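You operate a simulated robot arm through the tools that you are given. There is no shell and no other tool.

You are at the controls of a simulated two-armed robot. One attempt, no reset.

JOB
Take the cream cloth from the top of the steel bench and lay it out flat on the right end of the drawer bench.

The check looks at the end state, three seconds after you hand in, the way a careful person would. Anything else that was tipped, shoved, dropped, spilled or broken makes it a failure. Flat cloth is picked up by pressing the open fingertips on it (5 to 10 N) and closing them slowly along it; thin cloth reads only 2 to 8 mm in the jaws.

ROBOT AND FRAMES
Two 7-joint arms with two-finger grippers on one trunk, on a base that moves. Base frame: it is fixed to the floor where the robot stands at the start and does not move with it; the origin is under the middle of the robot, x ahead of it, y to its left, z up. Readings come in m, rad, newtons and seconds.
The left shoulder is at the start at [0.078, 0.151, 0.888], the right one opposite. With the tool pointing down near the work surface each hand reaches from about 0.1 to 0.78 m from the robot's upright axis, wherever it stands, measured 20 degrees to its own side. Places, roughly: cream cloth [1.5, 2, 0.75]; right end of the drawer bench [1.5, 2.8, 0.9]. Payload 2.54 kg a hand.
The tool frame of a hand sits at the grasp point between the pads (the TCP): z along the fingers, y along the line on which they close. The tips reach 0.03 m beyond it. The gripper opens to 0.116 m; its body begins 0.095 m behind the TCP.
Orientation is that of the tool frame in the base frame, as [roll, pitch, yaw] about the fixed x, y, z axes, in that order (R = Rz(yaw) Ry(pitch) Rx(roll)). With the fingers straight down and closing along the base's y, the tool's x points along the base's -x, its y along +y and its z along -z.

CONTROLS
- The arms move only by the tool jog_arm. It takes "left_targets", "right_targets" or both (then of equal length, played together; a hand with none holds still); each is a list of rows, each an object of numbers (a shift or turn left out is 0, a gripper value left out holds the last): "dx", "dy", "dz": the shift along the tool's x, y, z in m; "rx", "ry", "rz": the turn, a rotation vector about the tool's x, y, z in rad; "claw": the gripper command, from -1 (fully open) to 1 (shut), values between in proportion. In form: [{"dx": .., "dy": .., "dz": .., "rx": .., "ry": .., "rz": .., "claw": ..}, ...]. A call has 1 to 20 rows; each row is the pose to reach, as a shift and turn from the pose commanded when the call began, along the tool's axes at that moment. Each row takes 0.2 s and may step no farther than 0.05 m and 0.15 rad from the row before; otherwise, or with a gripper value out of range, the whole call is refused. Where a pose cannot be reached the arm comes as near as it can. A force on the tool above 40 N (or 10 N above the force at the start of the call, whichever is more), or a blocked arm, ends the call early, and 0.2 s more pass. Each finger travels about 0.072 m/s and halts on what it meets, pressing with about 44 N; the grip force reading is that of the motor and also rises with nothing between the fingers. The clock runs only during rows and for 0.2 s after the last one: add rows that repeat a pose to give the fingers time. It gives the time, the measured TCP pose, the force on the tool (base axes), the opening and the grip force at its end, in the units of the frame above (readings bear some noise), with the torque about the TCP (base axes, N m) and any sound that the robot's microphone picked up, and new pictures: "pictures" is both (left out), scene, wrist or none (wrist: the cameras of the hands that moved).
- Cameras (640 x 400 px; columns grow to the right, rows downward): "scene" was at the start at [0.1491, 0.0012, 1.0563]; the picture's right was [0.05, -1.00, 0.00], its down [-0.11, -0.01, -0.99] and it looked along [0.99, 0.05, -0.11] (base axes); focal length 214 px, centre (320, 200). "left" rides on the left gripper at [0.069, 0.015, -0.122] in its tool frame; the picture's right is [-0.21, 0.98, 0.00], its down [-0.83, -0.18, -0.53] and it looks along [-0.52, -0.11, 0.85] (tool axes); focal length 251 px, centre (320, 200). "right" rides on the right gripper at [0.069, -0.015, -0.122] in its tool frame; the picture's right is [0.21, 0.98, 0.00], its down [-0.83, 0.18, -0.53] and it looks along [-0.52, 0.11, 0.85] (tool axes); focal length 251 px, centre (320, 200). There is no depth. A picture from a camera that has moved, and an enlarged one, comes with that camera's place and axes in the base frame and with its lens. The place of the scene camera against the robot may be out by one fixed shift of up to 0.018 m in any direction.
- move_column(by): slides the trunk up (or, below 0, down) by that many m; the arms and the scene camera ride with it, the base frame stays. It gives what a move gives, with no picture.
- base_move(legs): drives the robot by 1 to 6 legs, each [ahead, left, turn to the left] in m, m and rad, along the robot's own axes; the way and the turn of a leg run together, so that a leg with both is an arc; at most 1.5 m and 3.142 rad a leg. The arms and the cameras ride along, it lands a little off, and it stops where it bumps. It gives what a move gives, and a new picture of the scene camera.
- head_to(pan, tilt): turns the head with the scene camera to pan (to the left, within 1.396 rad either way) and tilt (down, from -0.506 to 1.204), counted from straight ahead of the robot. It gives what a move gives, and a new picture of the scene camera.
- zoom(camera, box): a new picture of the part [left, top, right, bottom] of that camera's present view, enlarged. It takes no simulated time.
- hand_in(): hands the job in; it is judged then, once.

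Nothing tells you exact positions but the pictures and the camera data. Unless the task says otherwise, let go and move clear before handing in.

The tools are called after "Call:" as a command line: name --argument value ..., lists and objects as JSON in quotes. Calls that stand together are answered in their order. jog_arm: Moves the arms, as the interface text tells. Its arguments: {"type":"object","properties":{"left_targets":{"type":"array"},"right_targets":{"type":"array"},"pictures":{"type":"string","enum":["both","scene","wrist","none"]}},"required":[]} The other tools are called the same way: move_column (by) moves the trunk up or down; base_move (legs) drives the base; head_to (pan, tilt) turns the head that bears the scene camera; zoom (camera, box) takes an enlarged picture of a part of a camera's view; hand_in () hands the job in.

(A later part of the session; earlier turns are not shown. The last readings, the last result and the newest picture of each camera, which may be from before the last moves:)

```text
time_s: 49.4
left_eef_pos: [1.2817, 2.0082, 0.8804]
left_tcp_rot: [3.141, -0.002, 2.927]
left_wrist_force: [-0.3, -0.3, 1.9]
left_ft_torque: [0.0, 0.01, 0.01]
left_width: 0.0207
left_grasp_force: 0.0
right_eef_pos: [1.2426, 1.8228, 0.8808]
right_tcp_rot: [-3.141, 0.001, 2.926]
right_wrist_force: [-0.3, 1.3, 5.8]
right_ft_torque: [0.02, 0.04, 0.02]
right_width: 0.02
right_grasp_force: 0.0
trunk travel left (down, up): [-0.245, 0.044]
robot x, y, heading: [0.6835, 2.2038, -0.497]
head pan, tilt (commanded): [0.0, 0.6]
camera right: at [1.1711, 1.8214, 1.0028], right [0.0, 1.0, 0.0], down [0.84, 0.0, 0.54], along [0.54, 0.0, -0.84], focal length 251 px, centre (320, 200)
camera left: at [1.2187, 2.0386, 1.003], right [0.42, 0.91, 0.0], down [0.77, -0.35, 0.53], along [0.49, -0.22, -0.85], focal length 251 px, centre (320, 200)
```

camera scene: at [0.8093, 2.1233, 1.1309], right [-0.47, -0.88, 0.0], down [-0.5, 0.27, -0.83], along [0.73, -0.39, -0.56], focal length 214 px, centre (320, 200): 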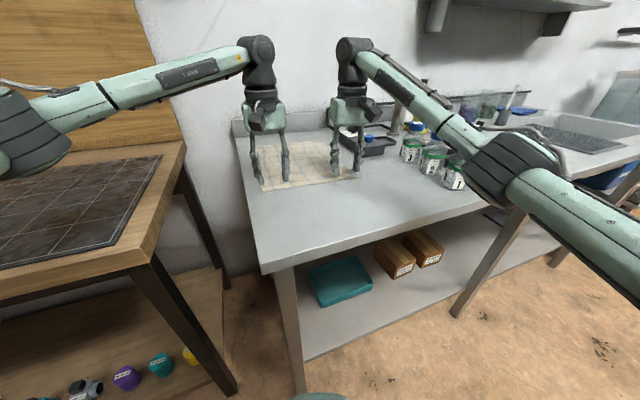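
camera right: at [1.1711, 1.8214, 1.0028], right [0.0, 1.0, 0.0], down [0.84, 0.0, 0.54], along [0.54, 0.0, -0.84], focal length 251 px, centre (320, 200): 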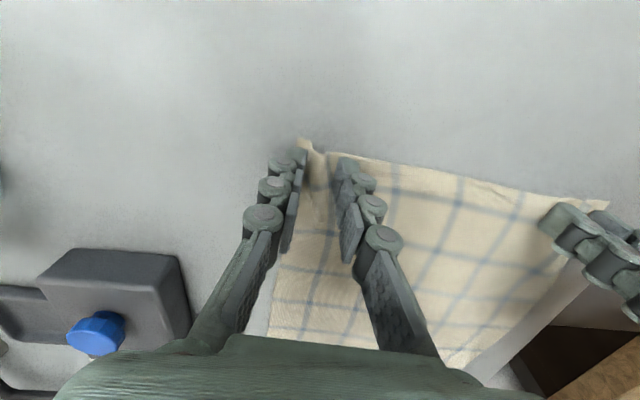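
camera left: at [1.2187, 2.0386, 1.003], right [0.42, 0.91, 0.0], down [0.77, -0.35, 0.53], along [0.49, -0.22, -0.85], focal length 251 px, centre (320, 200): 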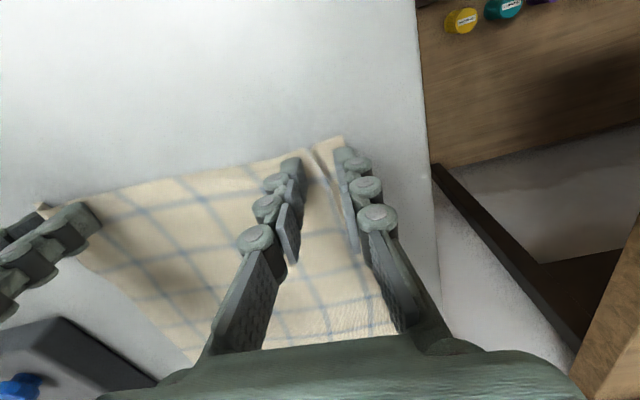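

Call:
zoom --camera "left" --box '[240, 110, 420, 230]'

Call:
zoom --camera "right" --box '[240, 110, 420, 230]'

```text
3.33 times, centred on (330, 170) of left
camera zoom: at [1.2187, 2.0386, 1.003], right [0.42, 0.91, 0.0], down [0.77, -0.35, 0.53], along [0.49, -0.22, -0.85], focal length 838 px, centre (287, 300)
```

zoom: 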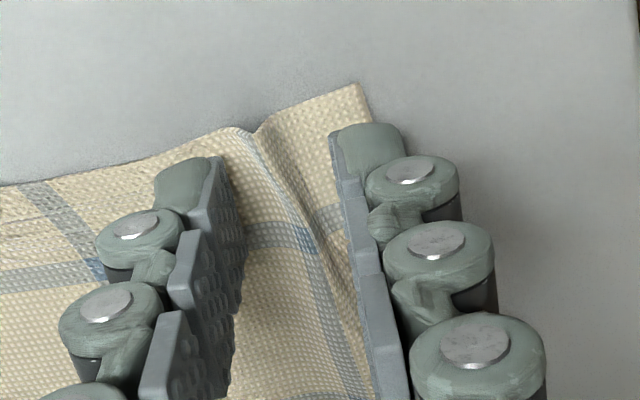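

```text
3.33 times, centred on (330, 170) of right
camera zoom: at [1.1711, 1.8214, 1.0028], right [0.0, 1.0, 0.0], down [0.84, 0.0, 0.54], along [0.54, 0.0, -0.84], focal length 838 px, centre (287, 300)
```

zoom: 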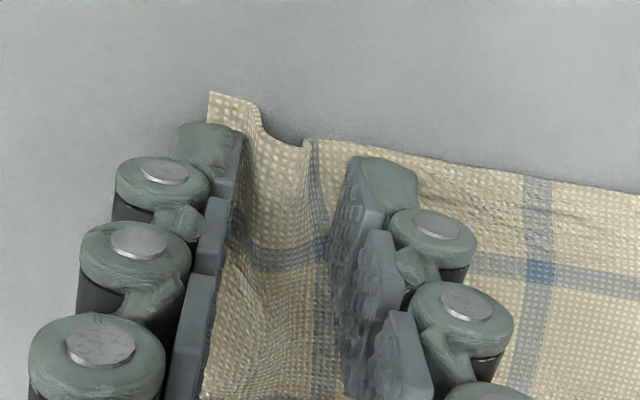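

A clear fold is forming in both jaws. I'll continue closing fully, with the left pressed a touch more.

Call:
jog_arm --left_targets '[{"dz": 0.001, "claw": 0.68}, {"dz": 0.001, "claw": 0.72}, {"dz": 0.001, "claw": 0.76}, {"dz": 0.001, "claw": 0.8}, {"dz": 0.001, "claw": 0.84}, {"dz": 0.001, "claw": 0.88}, {"dz": 0.0007, "claw": 0.92}, {"dz": 0.0005, "claw": 0.96}, {"dz": 0.0, "claw": 1.0}, {"dz": 0.0, "claw": 1.0}, {"dz": 0.0, "claw": 1.0}]' --right_targets '[{"dz": 0.0, "claw": 0.68}, {"dz": 0.0, "claw": 0.72}, {"dz": 0.0, "claw": 0.76}, {"dz": 0.0, "claw": 0.8}, {"dz": 0.0, "claw": 0.84}, {"dz": 0.0, "claw": 0.88}, {"dz": 0.0, "claw": 0.92}, {"dz": 0.0, "claw": 0.96}, {"dz": 0.0, "claw": 1.0}, {"dz": 0.0, "claw": 1.0}, {"dz": 0.0, "claw": 1.0}]' --pictures "wrist"

```text
time_s: 51.8
left_eef_pos: [1.2826, 2.0082, 0.8815]
left_tcp_rot: [-3.141, -0.001, 2.927]
left_wrist_force: [-1.2, -5.2, 5.0]
left_ft_torque: [-0.17, 0.04, 0.03]
left_width: 0.0018
left_grasp_force: 31.0
right_eef_pos: [1.2425, 1.821, 0.8813]
right_tcp_rot: [3.14, 0.003, 2.928]
right_wrist_force: [0.0, 4.1, 1.5]
right_ft_torque: [0.13, -0.03, 0.0]
right_width: 0.0048
right_grasp_force: 33.7
trunk travel left (down, up): [-0.245, 0.044]
robot x, y, heading: [0.682, 2.1994, -0.493]
head pan, tilt (commanded): [0.0, 0.6]
camera right: at [1.1713, 1.8215, 1.0031], right [0.0, 1.0, 0.0], down [0.84, 0.0, 0.54], along [0.54, 0.0, -0.84], focal length 251 px, centre (320, 200)
camera left: at [1.2188, 2.0382, 1.0036], right [0.42, 0.91, 0.0], down [0.77, -0.35, 0.53], along [0.49, -0.22, -0.84], focal length 251 px, centre (320, 200)
```

right: 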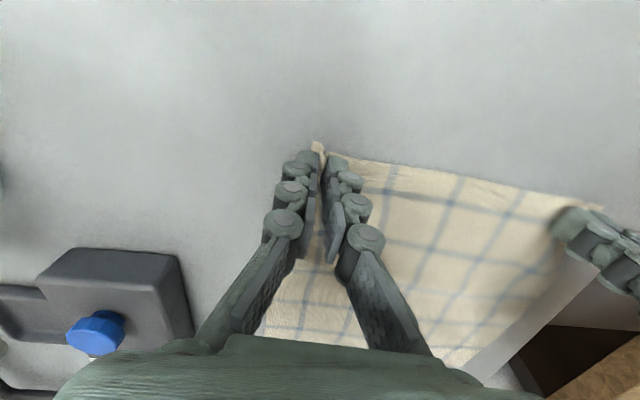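
left: 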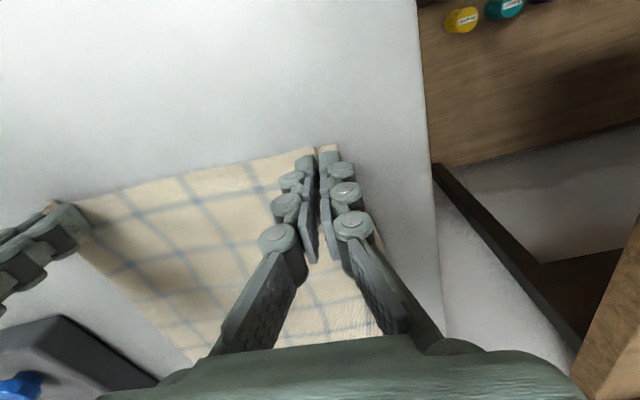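

Call:
zoom --camera "left" --box '[250, 120, 390, 215]'

Call:
zoom --camera "right" --box '[250, 120, 390, 215]'

```text
4.21 times, centred on (320, 168) of left
camera zoom: at [1.2188, 2.0382, 1.0036], right [0.42, 0.91, 0.0], down [0.77, -0.35, 0.53], along [0.49, -0.22, -0.84], focal length 1059 px, centre (320, 337)
```

zoom: 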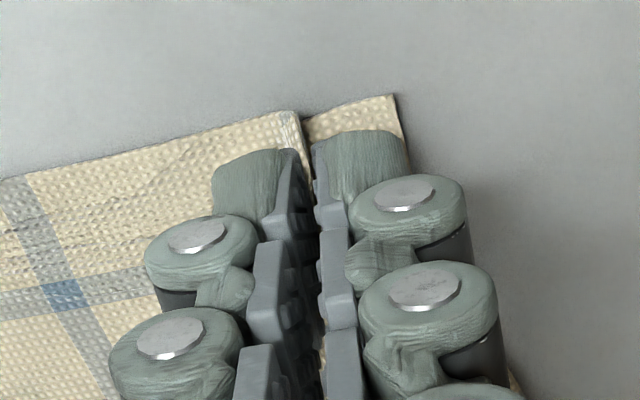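

```text
4.21 times, centred on (320, 168) of right
camera zoom: at [1.1713, 1.8215, 1.0031], right [0.0, 1.0, 0.0], down [0.84, 0.0, 0.54], along [0.54, 0.0, -0.84], focal length 1059 px, centre (320, 337)
```

zoom: 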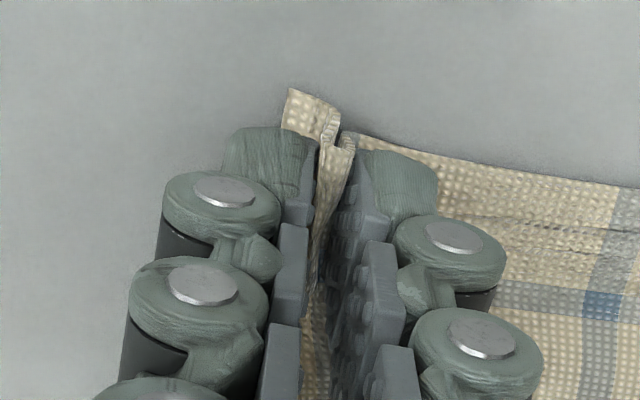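

Right jaw reads 4.8 mm (good); left reads only 1.8 mm, so it may be marginal. I'll lift both a little and look.

Call:
jog_arm --left_targets '[{"dz": -0.005, "claw": 1.0}, {"dz": -0.01}, {"dz": -0.015}, {"dz": -0.02}, {"dz": -0.02}]' --right_targets '[{"dz": -0.005, "claw": 1.0}, {"dz": -0.01}, {"dz": -0.015}, {"dz": -0.02}, {"dz": -0.02}]' --pictures "both"

```text
time_s: 53.0
left_eef_pos: [1.2825, 2.0081, 0.9018]
left_tcp_rot: [-3.141, 0.001, 2.927]
left_wrist_force: [0.3, -1.4, -1.0]
left_ft_torque: [-0.02, -0.02, 0.0]
left_width: 0.0013
left_grasp_force: 30.6
right_eef_pos: [1.2432, 1.8211, 0.901]
right_tcp_rot: [-3.14, 0.002, 2.928]
right_wrist_force: [-0.1, 1.1, -0.3]
right_ft_torque: [0.03, 0.01, 0.0]
right_width: 0.0043
right_grasp_force: 33.9
trunk travel left (down, up): [-0.245, 0.044]
robot x, y, heading: [0.6804, 2.2033, -0.491]
head pan, tilt (commanded): [0.0, 0.6]
camera scene: at [0.8092, 2.1233, 1.1309], right [-0.47, -0.88, 0.0], down [-0.5, 0.27, -0.83], along [0.73, -0.39, -0.56], focal length 214 px, centre (320, 200)
camera right: at [1.1718, 1.821, 1.0228], right [0.0, 1.0, 0.0], down [0.84, 0.0, 0.54], along [0.54, 0.0, -0.84], focal length 251 px, centre (320, 200)
camera left: at [1.2194, 2.038, 1.0232], right [0.42, 0.91, 0.0], down [0.77, -0.35, 0.53], along [0.48, -0.22, -0.85], focal length 251 px, centre (320, 200)
```

scene: 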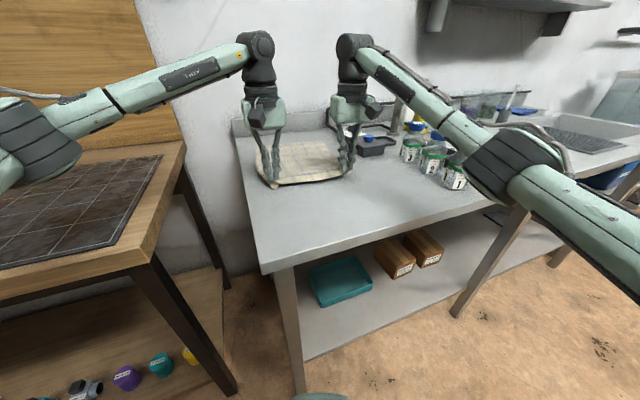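
right: 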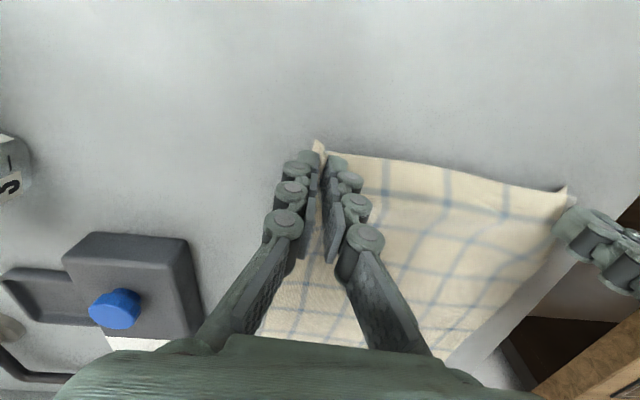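
left: 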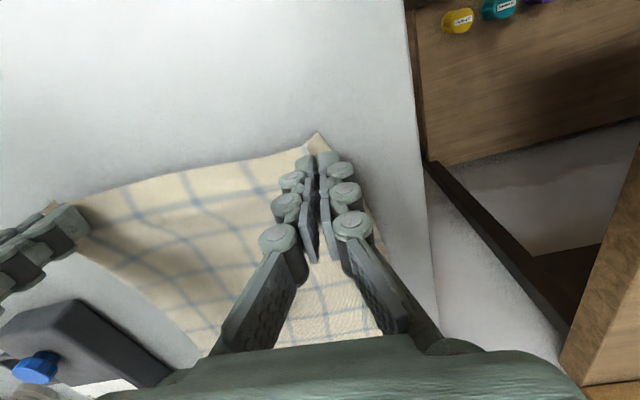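

Call:
zoom --camera "left" --box '[240, 110, 400, 215]'

Call:
zoom --camera "scene" --box '[220, 100, 400, 220]'

Call:
zoom --camera "right" --box '[500, 150, 640, 250]'

```text
3.81 times, centred on (320, 162) of left
camera zoom: at [1.2194, 2.038, 1.0232], right [0.42, 0.91, 0.0], down [0.77, -0.35, 0.53], along [0.48, -0.22, -0.85], focal length 958 px, centre (320, 343)
```

zoom: 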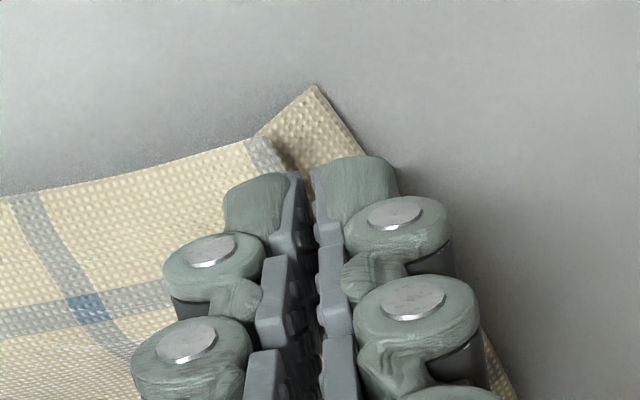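

```text
3.33 times, centred on (310, 160) of scene
camera zoom: at [0.8092, 2.1233, 1.1309], right [-0.47, -0.88, 0.0], down [-0.5, 0.27, -0.83], along [0.73, -0.39, -0.56], focal length 715 px, centre (353, 333)
```

zoom: 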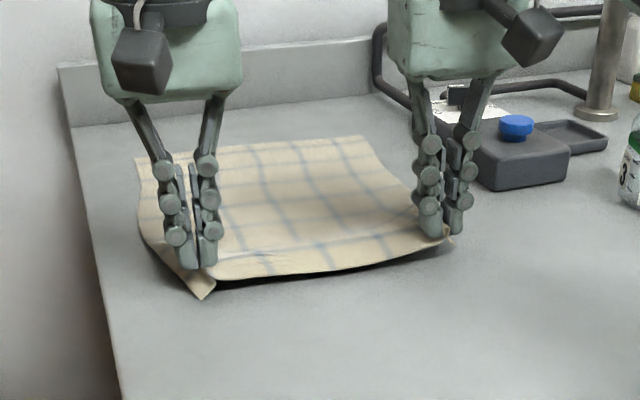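

```text
4.00 times, centred on (570, 200) of right
camera zoom: at [1.1718, 1.821, 1.0228], right [0.0, 1.0, 0.0], down [0.84, 0.0, 0.54], along [0.54, 0.0, -0.84], focal length 1006 px, centre (-680, 200)
```

zoom: 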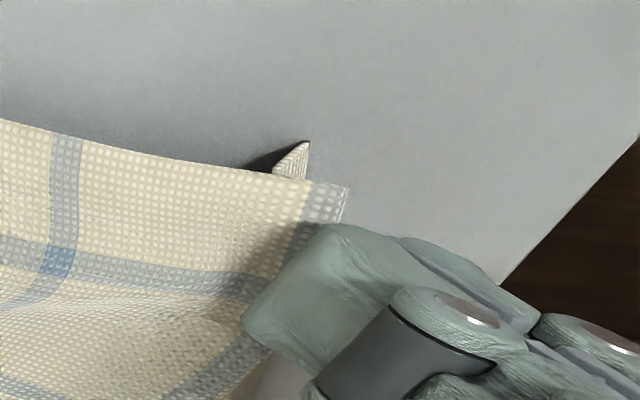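

Both jaws are holding the near edge off the bench. I'll lift further in place to test the grip before going anywhere.

Call:
jog_arm --left_targets '[{"dz": -0.015}, {"dz": -0.03}, {"dz": -0.045}, {"dz": -0.06}, {"dz": -0.08}, {"dz": -0.1}, {"dz": -0.1}]' --right_targets '[{"dz": -0.015}, {"dz": -0.03}, {"dz": -0.045}, {"dz": -0.06}, {"dz": -0.08}, {"dz": -0.1}, {"dz": -0.1}]' --pictures "both"

```text
time_s: 54.6
left_eef_pos: [1.2835, 2.0075, 1.0025]
left_tcp_rot: [-3.139, 0.0, 2.929]
left_wrist_force: [-0.2, -1.9, 0.9]
left_ft_torque: [-0.05, 0.02, -0.01]
left_width: 0.0011
left_grasp_force: 30.4
right_eef_pos: [1.2418, 1.8214, 1.0004]
right_tcp_rot: [-3.141, 0.003, 2.928]
right_wrist_force: [0.1, 1.6, -0.9]
right_ft_torque: [0.02, -0.01, 0.02]
right_width: 0.0044
right_grasp_force: 33.5
trunk travel left (down, up): [-0.245, 0.044]
robot x, y, heading: [0.6813, 2.2008, -0.499]
head pan, tilt (commanded): [0.0, 0.6]
camera scene: at [0.8094, 2.1232, 1.1308], right [-0.47, -0.88, 0.0], down [-0.5, 0.27, -0.82], along [0.73, -0.39, -0.57], focal length 214 px, centre (320, 200)
camera right: at [1.1712, 1.8213, 1.1226], right [0.0, 1.0, 0.0], down [0.84, 0.0, 0.54], along [0.54, 0.0, -0.84], focal length 251 px, centre (320, 200)
camera left: at [1.2197, 2.0381, 1.1231], right [0.42, 0.91, 0.0], down [0.77, -0.35, 0.53], along [0.48, -0.22, -0.85], focal length 251 px, centre (320, 200)
```

scene: 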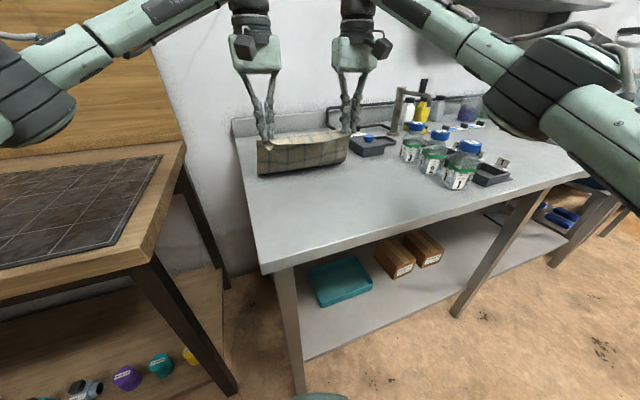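
right: 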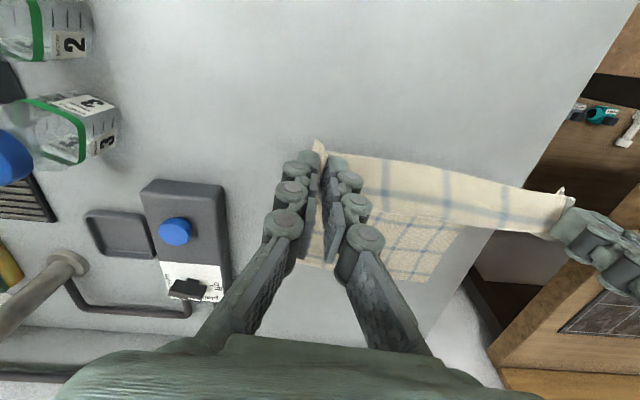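
left: 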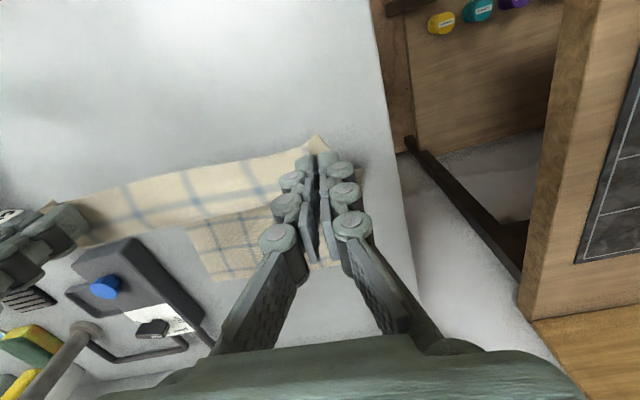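

The grip holds. I'll slacken the pull between the hands slightly and continue upward, first with the trunk, then with the arms.

Call:
move_column --by 0.043

Call:
jog_arm --left_targets '[{"dx": 0.0, "dy": -0.003, "dz": -0.02}, {"dx": 0.005, "dy": -0.004, "dz": -0.04}, {"dx": 0.01, "dy": -0.004, "dz": -0.06}, {"dx": 0.015, "dy": -0.004, "dz": -0.08}, {"dx": 0.02, "dy": -0.004, "dz": -0.1}, {"dx": 0.025, "dy": -0.004, "dz": -0.12}, {"dx": 0.03, "dy": -0.004, "dz": -0.14}, {"dx": 0.03, "dy": -0.004, "dz": -0.14}]' --right_targets '[{"dx": 0.0, "dz": -0.02}, {"dx": 0.005, "dz": -0.04}, {"dx": 0.01, "dz": -0.06}, {"dx": 0.015, "dz": -0.08}, {"dx": 0.02, "dz": -0.1}, {"dx": 0.025, "dz": -0.12}, {"dx": 0.03, "dz": -0.14}, {"dx": 0.03, "dz": -0.14}]' --pictures "both"

```text
time_s: 55.5
left_eef_pos: [1.2842, 2.0076, 1.043]
left_tcp_rot: [-3.14, 0.0, 2.928]
left_wrist_force: [-0.6, -1.2, 0.1]
left_ft_torque: [-0.02, 0.04, -0.01]
left_width: 0.0014
left_grasp_force: 30.6
right_eef_pos: [1.2428, 1.8207, 1.043]
right_tcp_rot: [-3.141, 0.003, 2.928]
right_wrist_force: [-0.8, 2.1, -0.9]
right_ft_torque: [0.01, 0.02, 0.02]
right_width: 0.0043
right_grasp_force: 33.2
trunk travel left (down, up): [-0.288, 0.001]
robot x, y, heading: [0.6822, 2.2009, -0.497]
head pan, tilt (commanded): [0.0, 0.6]
```

```text
time_s: 57.2
left_eef_pos: [1.2544, 2.0105, 1.1823]
left_tcp_rot: [3.141, -0.001, 2.926]
left_wrist_force: [-0.3, -0.7, 0.1]
left_ft_torque: [0.02, -0.02, 0.04]
left_width: 0.0013
left_grasp_force: 30.3
right_eef_pos: [1.2132, 1.8276, 1.1839]
right_tcp_rot: [3.141, 0.004, 2.929]
right_wrist_force: [0.0, 0.0, -1.1]
right_ft_torque: [0.03, 0.01, 0.03]
right_width: 0.004
right_grasp_force: 32.7
trunk travel left (down, up): [-0.288, 0.001]
robot x, y, heading: [0.6824, 2.1978, -0.494]
head pan, tilt (commanded): [0.0, 0.6]
camera scene: at [0.8097, 2.1229, 1.1737], right [-0.47, -0.88, 0.0], down [-0.5, 0.27, -0.82], along [0.73, -0.39, -0.57], focal length 214 px, centre (320, 200)
camera right: at [1.1418, 1.8283, 1.3052], right [0.0, 1.0, 0.0], down [0.84, 0.0, 0.54], along [0.54, 0.0, -0.84], focal length 251 px, centre (320, 200)
camera left: at [1.1895, 2.0406, 1.305], right [0.42, 0.91, 0.0], down [0.77, -0.35, 0.53], along [0.48, -0.22, -0.85], focal length 251 px, centre (320, 200)
```

scene: 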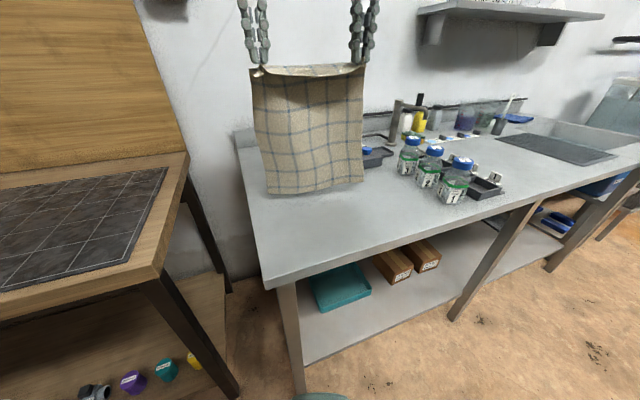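
right: 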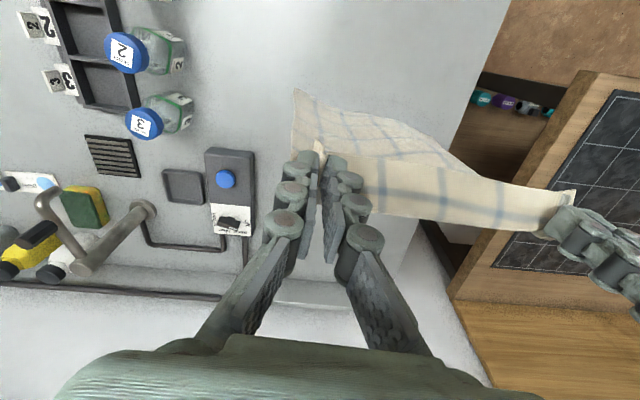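
left: 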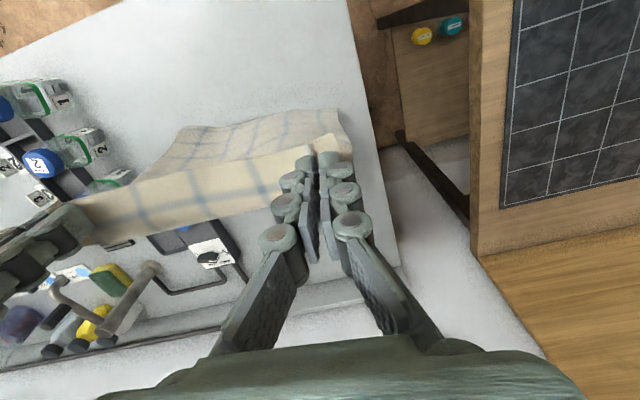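

Both grips hold and the cloth hangs nicely. I'll raise it a bit more so its lower edge clears the bench, then back the base away.

Call:
jog_arm --left_targets '[{"dx": 0.01, "dz": -0.015}, {"dx": 0.02, "dz": -0.03}, {"dx": 0.03, "dz": -0.045}, {"dx": 0.04, "dz": -0.055}, {"dx": 0.04, "dz": -0.055}]' --right_targets '[{"dx": 0.01, "dz": -0.015}, {"dx": 0.02, "dz": -0.03}, {"dx": 0.03, "dz": -0.045}, {"dx": 0.04, "dz": -0.055}, {"dx": 0.04, "dz": -0.055}]' --pictures "scene"

```text
time_s: 58.5
left_eef_pos: [1.2136, 2.0184, 1.2378]
left_tcp_rot: [-3.14, 0.0, 2.927]
left_wrist_force: [-0.4, -0.7, 0.2]
left_ft_torque: [-0.01, 0.02, 0.0]
left_width: 0.0013
left_grasp_force: 31.2
right_eef_pos: [1.1701, 1.8374, 1.2331]
right_tcp_rot: [3.139, 0.005, 2.927]
right_wrist_force: [0.0, 0.5, 0.6]
right_ft_torque: [0.01, 0.01, 0.03]
right_width: 0.0041
right_grasp_force: 32.9
right hand out of reach, approached as far as the arm can: row 3, 4, 5
trunk travel left (down, up): [-0.288, 0.001]
robot x, y, heading: [0.6848, 2.2031, -0.492]
head pan, tilt (commanded): [0.0, 0.6]
camera scene: at [0.8096, 2.1233, 1.1738], right [-0.47, -0.88, 0.0], down [-0.5, 0.27, -0.82], along [0.73, -0.39, -0.57], focal length 214 px, centre (320, 200)
```

scene: 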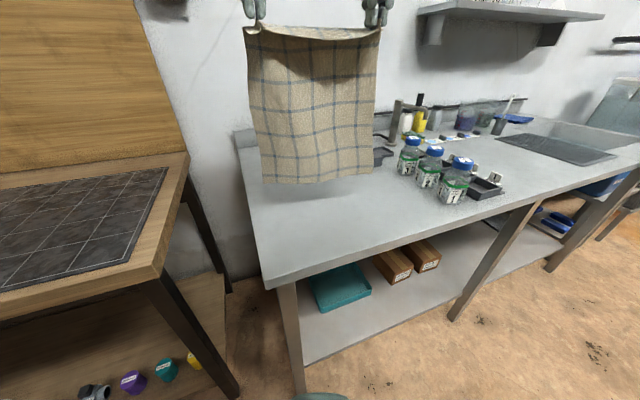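

The cloth hangs free. I'll back away, turn to face the drawer bench, and sidestep in front of its right end.

Call:
base_move --legs '[[-0.3, 0, 0], [0, 0, 0.49], [0, 0.28, 0]]'

```text
time_s: 64.8
left_eef_pos: [0.9766, 2.7097, 1.2386]
left_tcp_rot: [-3.139, 0.0, -2.869]
left_wrist_force: [-0.4, 0.2, -0.1]
left_ft_torque: [0.01, 0.02, -0.04]
left_width: 0.0009
left_grasp_force: 30.5
right_eef_pos: [1.0222, 2.5307, 1.2341]
right_tcp_rot: [3.141, 0.004, -2.869]
right_wrist_force: [-0.4, 0.8, 2.1]
right_ft_torque: [0.03, 0.04, 0.02]
right_width: 0.0003
right_grasp_force: 29.1
trunk travel left (down, up): [-0.288, 0.001]
robot x, y, heading: [0.4221, 2.6213, -0.008]
head pan, tilt (commanded): [0.0, 0.6]
camera scene: at [0.5672, 2.6187, 1.1739], right [-0.01, -1.0, 0.0], down [-0.56, 0.0, -0.83], along [0.83, -0.01, -0.56], focal length 214 px, centre (320, 200)
```

scene: 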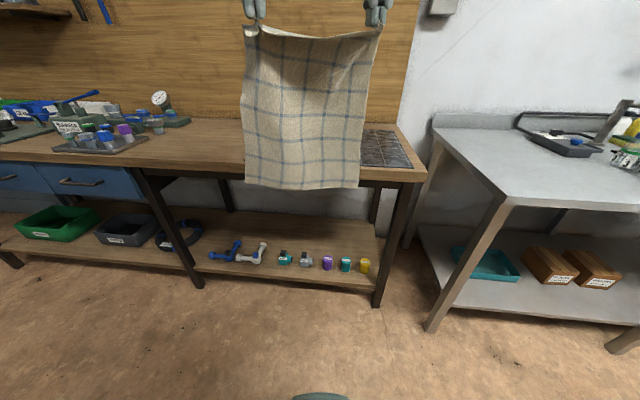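

The cloth still hangs from both hands, but the right jaw reading has dropped to 0.3 mm. I'll check the wrist views closely.

Call:
zoom --camera "right" --box '[0, 0, 640, 400]'

Call:
zoom --camera "right" --box '[250, 110, 400, 210]'

Call:
zoom --camera "left" --box '[0, 0, 640, 400]'

Call:
zoom --camera "scene" --box '[220, 0, 420, 200]'

```text
1.00 times, centred on (320, 200) of right (not enlarged: the box is as wide or as high as the picture)
camera zoom: at [0.9595, 2.4965, 1.3556], right [-0.47, 0.88, 0.0], down [0.75, 0.4, 0.54], along [0.47, 0.25, -0.84], focal length 251 px, centre (320, 200)
```

zoom: 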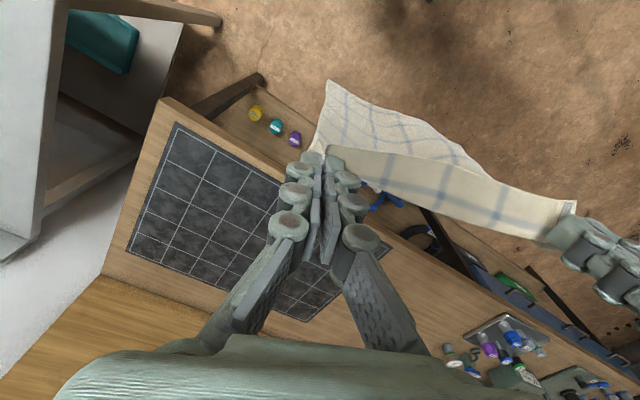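

```text
4.00 times, centred on (325, 160) of right
camera zoom: at [0.9595, 2.4965, 1.3556], right [-0.47, 0.88, 0.0], down [0.75, 0.4, 0.54], along [0.47, 0.25, -0.84], focal length 1006 px, centre (300, 360)
```

zoom: 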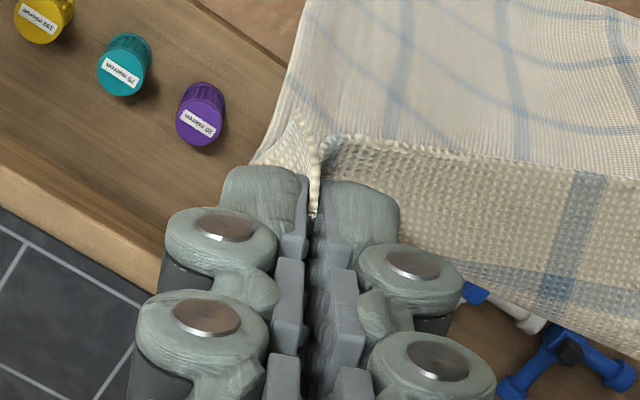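

```text
1.00 times, centred on (320, 200) of left (not enlarged: the box is as wide or as high as the picture)
camera zoom: at [0.9067, 2.7077, 1.3607], right [-0.06, 1.0, 0.0], down [0.84, 0.05, 0.53], along [0.53, 0.03, -0.85], focal length 251 px, centre (320, 200)
```

zoom: 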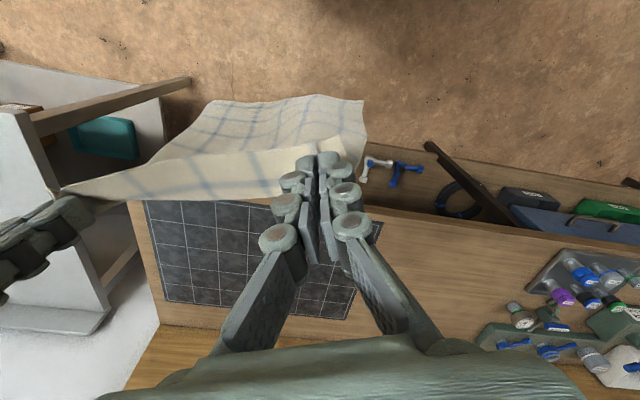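

```text
2.00 times, centred on (320, 100) of scene
camera zoom: at [0.5672, 2.6187, 1.1739], right [-0.01, -1.0, 0.0], down [-0.56, 0.0, -0.83], along [0.83, -0.01, -0.56], focal length 429 px, centre (320, 400)
```

zoom: 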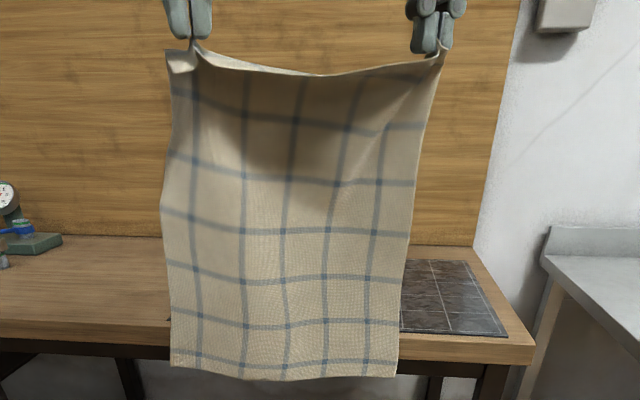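

The right jaw now only holds the cloth by its tips, so I want it over the bench soon. The drawer-bench mat is at about x 1.22–1.65, y 2.28–2.87, z≈0.856. I'll look down to check base-to-bench clearance before driving in.

Call:
head_to --pan 0.0 --tilt 1.1

```text
time_s: 65.7
left_eef_pos: [0.9768, 2.7104, 1.2386]
left_tcp_rot: [-3.14, 0.0, -2.869]
left_wrist_force: [-0.2, -0.2, 0.2]
left_ft_torque: [-0.02, -0.02, 0.04]
left_width: 0.0009
left_grasp_force: 30.6
right_eef_pos: [1.0228, 2.5289, 1.2338]
right_tcp_rot: [3.141, 0.003, -2.87]
right_wrist_force: [0.1, -1.0, -1.6]
right_ft_torque: [-0.01, -0.05, -0.02]
right_width: 0.0042
right_grasp_force: 31.8
trunk travel left (down, up): [-0.288, 0.001]
robot x, y, heading: [0.424, 2.6244, -0.012]
head pan, tilt (commanded): [0.0, 1.1]
camera scene: at [0.542, 2.6188, 1.1353], right [-0.01, -1.0, 0.0], down [-0.89, 0.01, -0.45], along [0.45, 0.0, -0.89], focal length 214 px, centre (320, 200)
```

scene: 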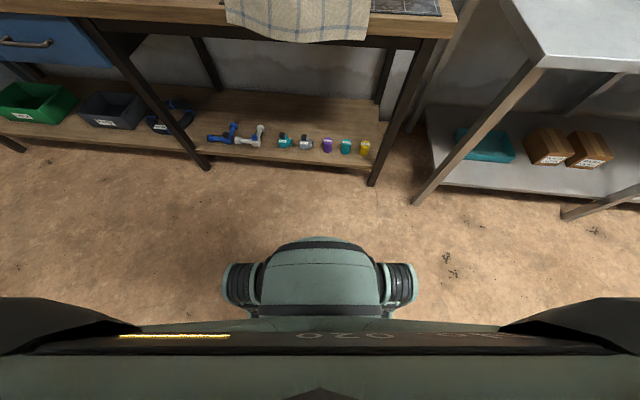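

The right jaw again reads 4.2 mm, so the grip is fine. Base front to bench legs leaves about 0.45 m; I'll square up to the bench (heading about −0.11) and drive in so that the cloth hangs over the mat.

Call:
base_move --legs '[[0, 0, -0.1], [0.33, 0.08, 0]]'

Call:
head_to --pan 0.0 --tilt 0.7

```text
time_s: 68.5
left_eef_pos: [1.3246, 2.699, 1.2389]
left_tcp_rot: [-3.139, -0.001, -2.971]
left_wrist_force: [0.3, 0.2, -0.5]
left_ft_torque: [0.0, 0.03, -0.01]
left_width: 0.001
left_grasp_force: 30.4
right_eef_pos: [1.351, 2.5136, 1.2336]
right_tcp_rot: [3.139, 0.003, -2.971]
right_wrist_force: [0.3, 0.6, -1.3]
right_ft_torque: [-0.01, 0.0, -0.02]
right_width: 0.004
right_grasp_force: 31.8
trunk travel left (down, up): [-0.288, 0.001]
robot x, y, heading: [0.7632, 2.6709, -0.11]
head pan, tilt (commanded): [0.0, 1.1]
camera scene: at [0.882, 2.6494, 1.1352], right [-0.11, -0.99, 0.0], down [-0.89, 0.1, -0.45], along [0.45, -0.05, -0.89], focal length 214 px, centre (320, 200)
```

scene: 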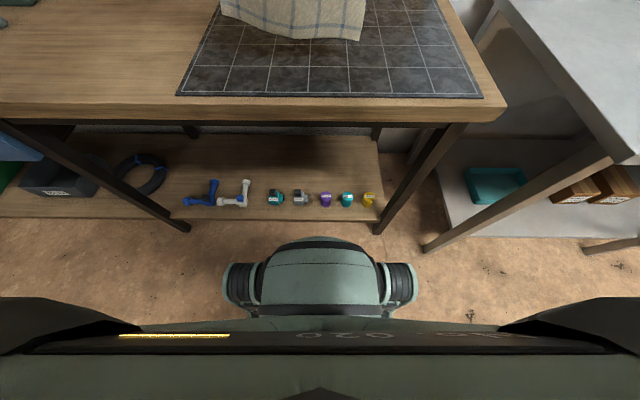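

```text
time_s: 69.4
left_eef_pos: [1.3237, 2.6978, 1.2374]
left_tcp_rot: [-3.139, -0.001, -2.971]
left_wrist_force: [0.2, 0.6, 0.1]
left_ft_torque: [-0.03, -0.02, 0.0]
left_width: 0.001
left_grasp_force: 30.7
right_eef_pos: [1.3499, 2.5135, 1.2334]
right_tcp_rot: [3.14, 0.004, -2.971]
right_wrist_force: [0.7, 1.2, -1.9]
right_ft_torque: [-0.01, 0.0, 0.01]
right_width: 0.0049
right_grasp_force: 33.9
trunk travel left (down, up): [-0.288, 0.001]
robot x, y, heading: [0.763, 2.6687, -0.102]
head pan, tilt (commanded): [0.0, 0.7]
camera scene: at [0.9033, 2.647, 1.1652], right [-0.11, -0.99, 0.0], down [-0.64, 0.07, -0.76], along [0.76, -0.08, -0.64], focal length 214 px, centre (320, 200)
```

scene: 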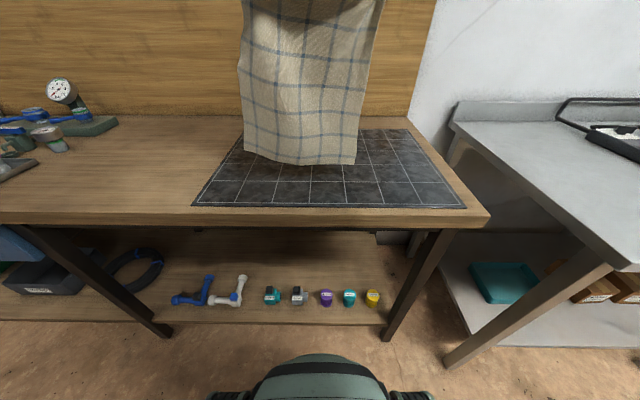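

The cloth hangs over the mat with about 7 cm to spare. I'll inch forward 3 cm, then turn the held edge parallel to the bench and bring it back above the near side of the mat, ready to land the lower edge there.

Call:
base_move --legs '[[0.03, 0, 0]]'

```text
time_s: 70.2
left_eef_pos: [1.3539, 2.6938, 1.2385]
left_tcp_rot: [-3.141, -0.002, -2.971]
left_wrist_force: [0.7, 0.0, -0.6]
left_ft_torque: [-0.01, 0.06, 0.0]
left_width: 0.0011
left_grasp_force: 30.3
right_eef_pos: [1.3809, 2.5104, 1.2333]
right_tcp_rot: [3.14, 0.002, -2.972]
right_wrist_force: [0.8, -0.4, 5.6]
right_ft_torque: [0.04, 0.11, 0.0]
right_width: 0.0004
right_grasp_force: 27.3
trunk travel left (down, up): [-0.288, 0.001]
robot x, y, heading: [0.7921, 2.6643, -0.108]
head pan, tilt (commanded): [0.0, 0.7]
camera scene: at [0.9336, 2.6436, 1.1652], right [-0.11, -0.99, 0.0], down [-0.64, 0.07, -0.76], along [0.76, -0.08, -0.64], focal length 214 px, centre (320, 200)
```

scene: 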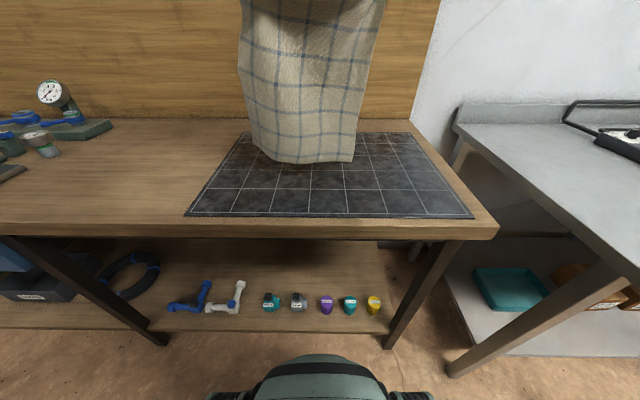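

Call:
jog_arm --left_targets '[{"dx": 0.005, "dy": 0.0018, "rz": 0.0256}, {"dx": 0.0101, "dy": 0.0037, "rz": 0.0512}, {"dx": 0.0151, "dy": 0.0055, "rz": 0.0768}, {"dx": 0.0202, "dy": 0.0074, "rz": 0.1024}, {"dx": 0.0252, "dy": 0.0092, "rz": 0.128}, {"dx": 0.0302, "dy": 0.011, "rz": 0.1536}, {"dx": 0.0353, "dy": 0.0129, "rz": 0.1792}, {"dx": 0.0403, "dy": 0.0147, "rz": 0.2048}, {"dx": 0.0454, "dy": 0.0166, "rz": 0.2304}, {"dx": 0.0504, "dy": 0.0184, "rz": 0.256}, {"dx": 0.0504, "dy": 0.0184, "rz": 0.256}]' --right_targets '[{"dx": 0.0097, "dy": 0.0026, "dz": 0.0, "rz": 0.0256}, {"dx": 0.0195, "dy": 0.0052, "rz": 0.0512}, {"dx": 0.0292, "dy": 0.0078, "rz": 0.0768}, {"dx": 0.039, "dy": 0.0104, "rz": 0.1024}, {"dx": 0.0487, "dy": 0.013, "rz": 0.128}, {"dx": 0.0584, "dy": 0.0156, "rz": 0.1536}, {"dx": 0.0682, "dy": 0.0182, "rz": 0.1792}, {"dx": 0.0779, "dy": 0.0208, "rz": 0.2048}, {"dx": 0.0877, "dy": 0.0234, "rz": 0.2304}, {"dx": 0.0974, "dy": 0.026, "rz": 0.256}, {"dx": 0.0974, "dy": 0.026, "rz": 0.256}]' --pictures "both"

```text
time_s: 72.6
left_eef_pos: [1.3014, 2.7048, 1.2388]
left_tcp_rot: [-3.141, 0.0, 3.058]
left_wrist_force: [0.0, -0.1, 1.3]
left_ft_torque: [0.04, -0.02, -0.01]
left_width: 0.001
left_grasp_force: 30.6
right_eef_pos: [1.2791, 2.5196, 1.2332]
right_tcp_rot: [3.139, 0.001, 3.055]
right_wrist_force: [-0.8, -0.8, -1.1]
right_ft_torque: [-0.04, -0.01, -0.02]
right_width: 0.0033
right_grasp_force: 30.9
trunk travel left (down, up): [-0.288, 0.001]
robot x, y, heading: [0.7934, 2.6653, -0.104]
head pan, tilt (commanded): [0.0, 0.7]
camera scene: at [0.9329, 2.6437, 1.1652], right [-0.11, -0.99, 0.0], down [-0.64, 0.07, -0.76], along [0.76, -0.08, -0.64], focal length 214 px, centre (320, 200)
camera right: at [1.2087, 2.5103, 1.355], right [-0.13, 0.99, 0.0], down [0.84, 0.11, 0.54], along [0.53, 0.07, -0.84], focal length 251 px, centre (320, 200)
camera left: at [1.2329, 2.7265, 1.3608], right [0.3, 0.95, 0.0], down [0.81, -0.25, 0.53], along [0.51, -0.16, -0.85], focal length 251 px, centre (320, 200)
```

scene: 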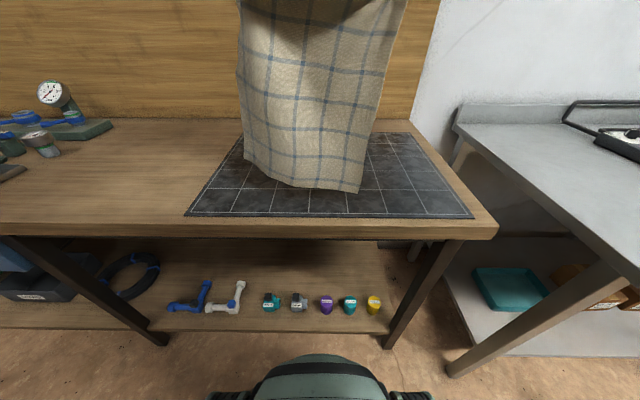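
right: 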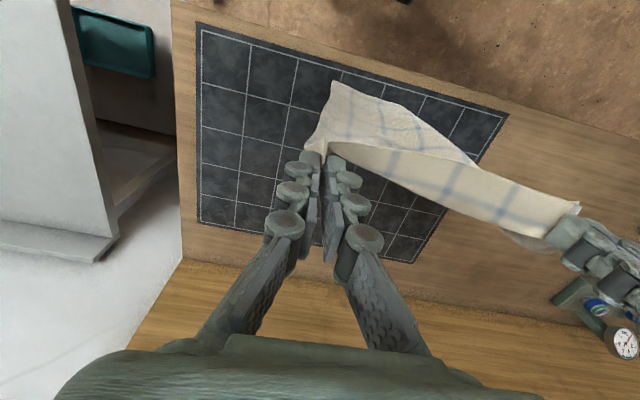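
left: 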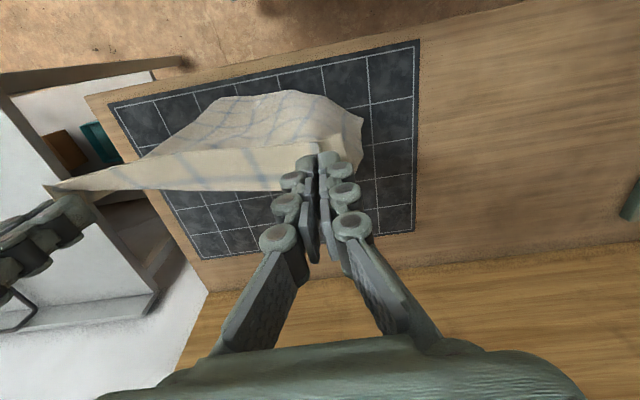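

The edge is now parallel to the bench, but the lower part of the cloth is still swinging. I'll hold still for a moment and look again.

Call:
jog_arm --left_targets '[{"dz": 0.0}, {"dz": 0.0}, {"dz": 0.0}, {"dz": 0.0}, {"dz": 0.0}, {"dz": 0.0}, {"dz": 0.0}, {"dz": 0.0}, {"dz": 0.0}, {"dz": 0.0}]' --right_targets '[{"dz": 0.0}, {"dz": 0.0}, {"dz": 0.0}, {"dz": 0.0}, {"dz": 0.0}, {"dz": 0.0}, {"dz": 0.0}, {"dz": 0.0}, {"dz": 0.0}, {"dz": 0.0}]' --pictures "both"

```text
time_s: 74.8
left_eef_pos: [1.3007, 2.7055, 1.2387]
left_tcp_rot: [-3.14, -0.001, 3.058]
left_wrist_force: [-0.2, -0.3, 0.1]
left_ft_torque: [-0.03, 0.01, 0.03]
left_width: 0.0009
left_grasp_force: 30.3
right_eef_pos: [1.2799, 2.5201, 1.2336]
right_tcp_rot: [3.141, 0.002, 3.056]
right_wrist_force: [0.2, -0.2, -0.2]
right_ft_torque: [-0.03, 0.01, 0.0]
right_width: 0.0024
right_grasp_force: 30.0
trunk travel left (down, up): [-0.288, 0.001]
robot x, y, heading: [0.7907, 2.663, -0.111]
head pan, tilt (commanded): [0.0, 0.7]
camera scene: at [0.9328, 2.6437, 1.1653], right [-0.11, -0.99, 0.0], down [-0.64, 0.07, -0.76], along [0.76, -0.08, -0.64], focal length 214 px, centre (320, 200)
camera right: at [1.2086, 2.5104, 1.3551], right [-0.13, 0.99, 0.0], down [0.84, 0.11, 0.54], along [0.53, 0.07, -0.84], focal length 251 px, centre (320, 200)
camera left: at [1.2329, 2.7266, 1.3608], right [0.3, 0.95, 0.0], down [0.81, -0.25, 0.53], along [0.51, -0.16, -0.85], focal length 251 px, centre (320, 200)
```

scene: 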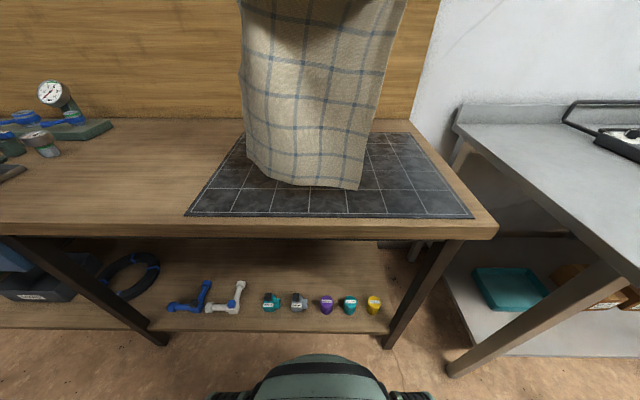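
right: 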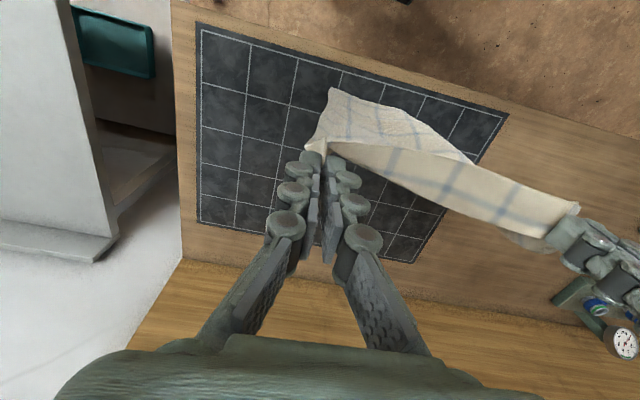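
left: 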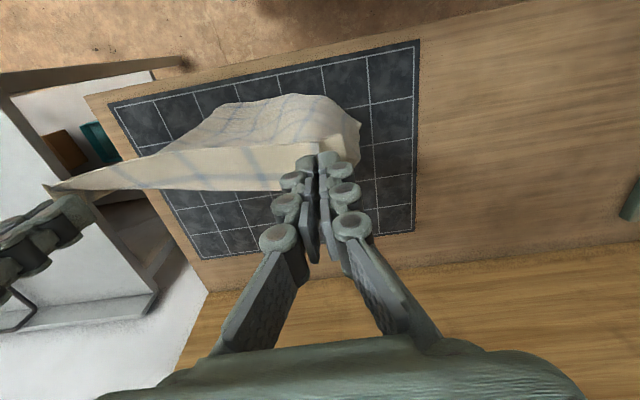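

The cloth has settled, hanging over the near part of the mat. Now I'll lower straight down until the bottom edge touches the mat.

Call:
jog_arm --left_targets '[{"dz": 0.015}, {"dz": 0.03}, {"dz": 0.045}, {"dz": 0.06}, {"dz": 0.075}]' --right_targets '[{"dz": 0.014}, {"dz": 0.028}, {"dz": 0.042}, {"dz": 0.056}, {"dz": 0.07}]' --pictures "scene"

```text
time_s: 76.0
left_eef_pos: [1.2996, 2.7043, 1.1641]
left_tcp_rot: [-3.14, -0.001, 3.057]
left_wrist_force: [0.2, 0.7, 1.0]
left_ft_torque: [0.0, 0.0, 0.06]
left_width: 0.0006
left_grasp_force: 30.5
right_eef_pos: [1.2805, 2.5185, 1.1627]
right_tcp_rot: [3.139, 0.001, 3.055]
right_wrist_force: [1.2, -0.5, 2.8]
right_ft_torque: [-0.03, 0.05, -0.01]
right_width: 0.0001
right_grasp_force: 28.4
trunk travel left (down, up): [-0.288, 0.001]
robot x, y, heading: [0.7956, 2.6646, -0.105]
head pan, tilt (commanded): [0.0, 0.7]
camera scene: at [0.9333, 2.6437, 1.1652], right [-0.11, -0.99, 0.0], down [-0.64, 0.07, -0.76], along [0.76, -0.08, -0.64], focal length 214 px, centre (320, 200)
```

scene: 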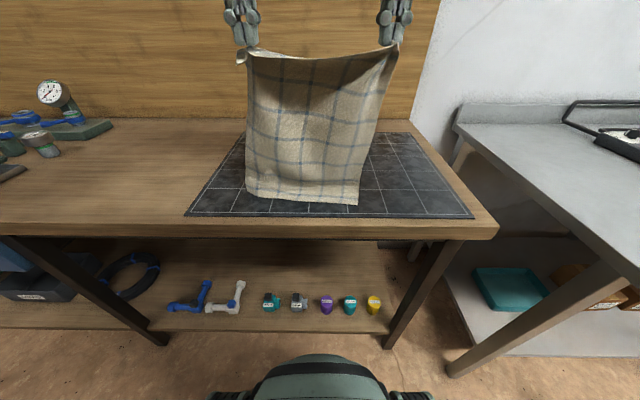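

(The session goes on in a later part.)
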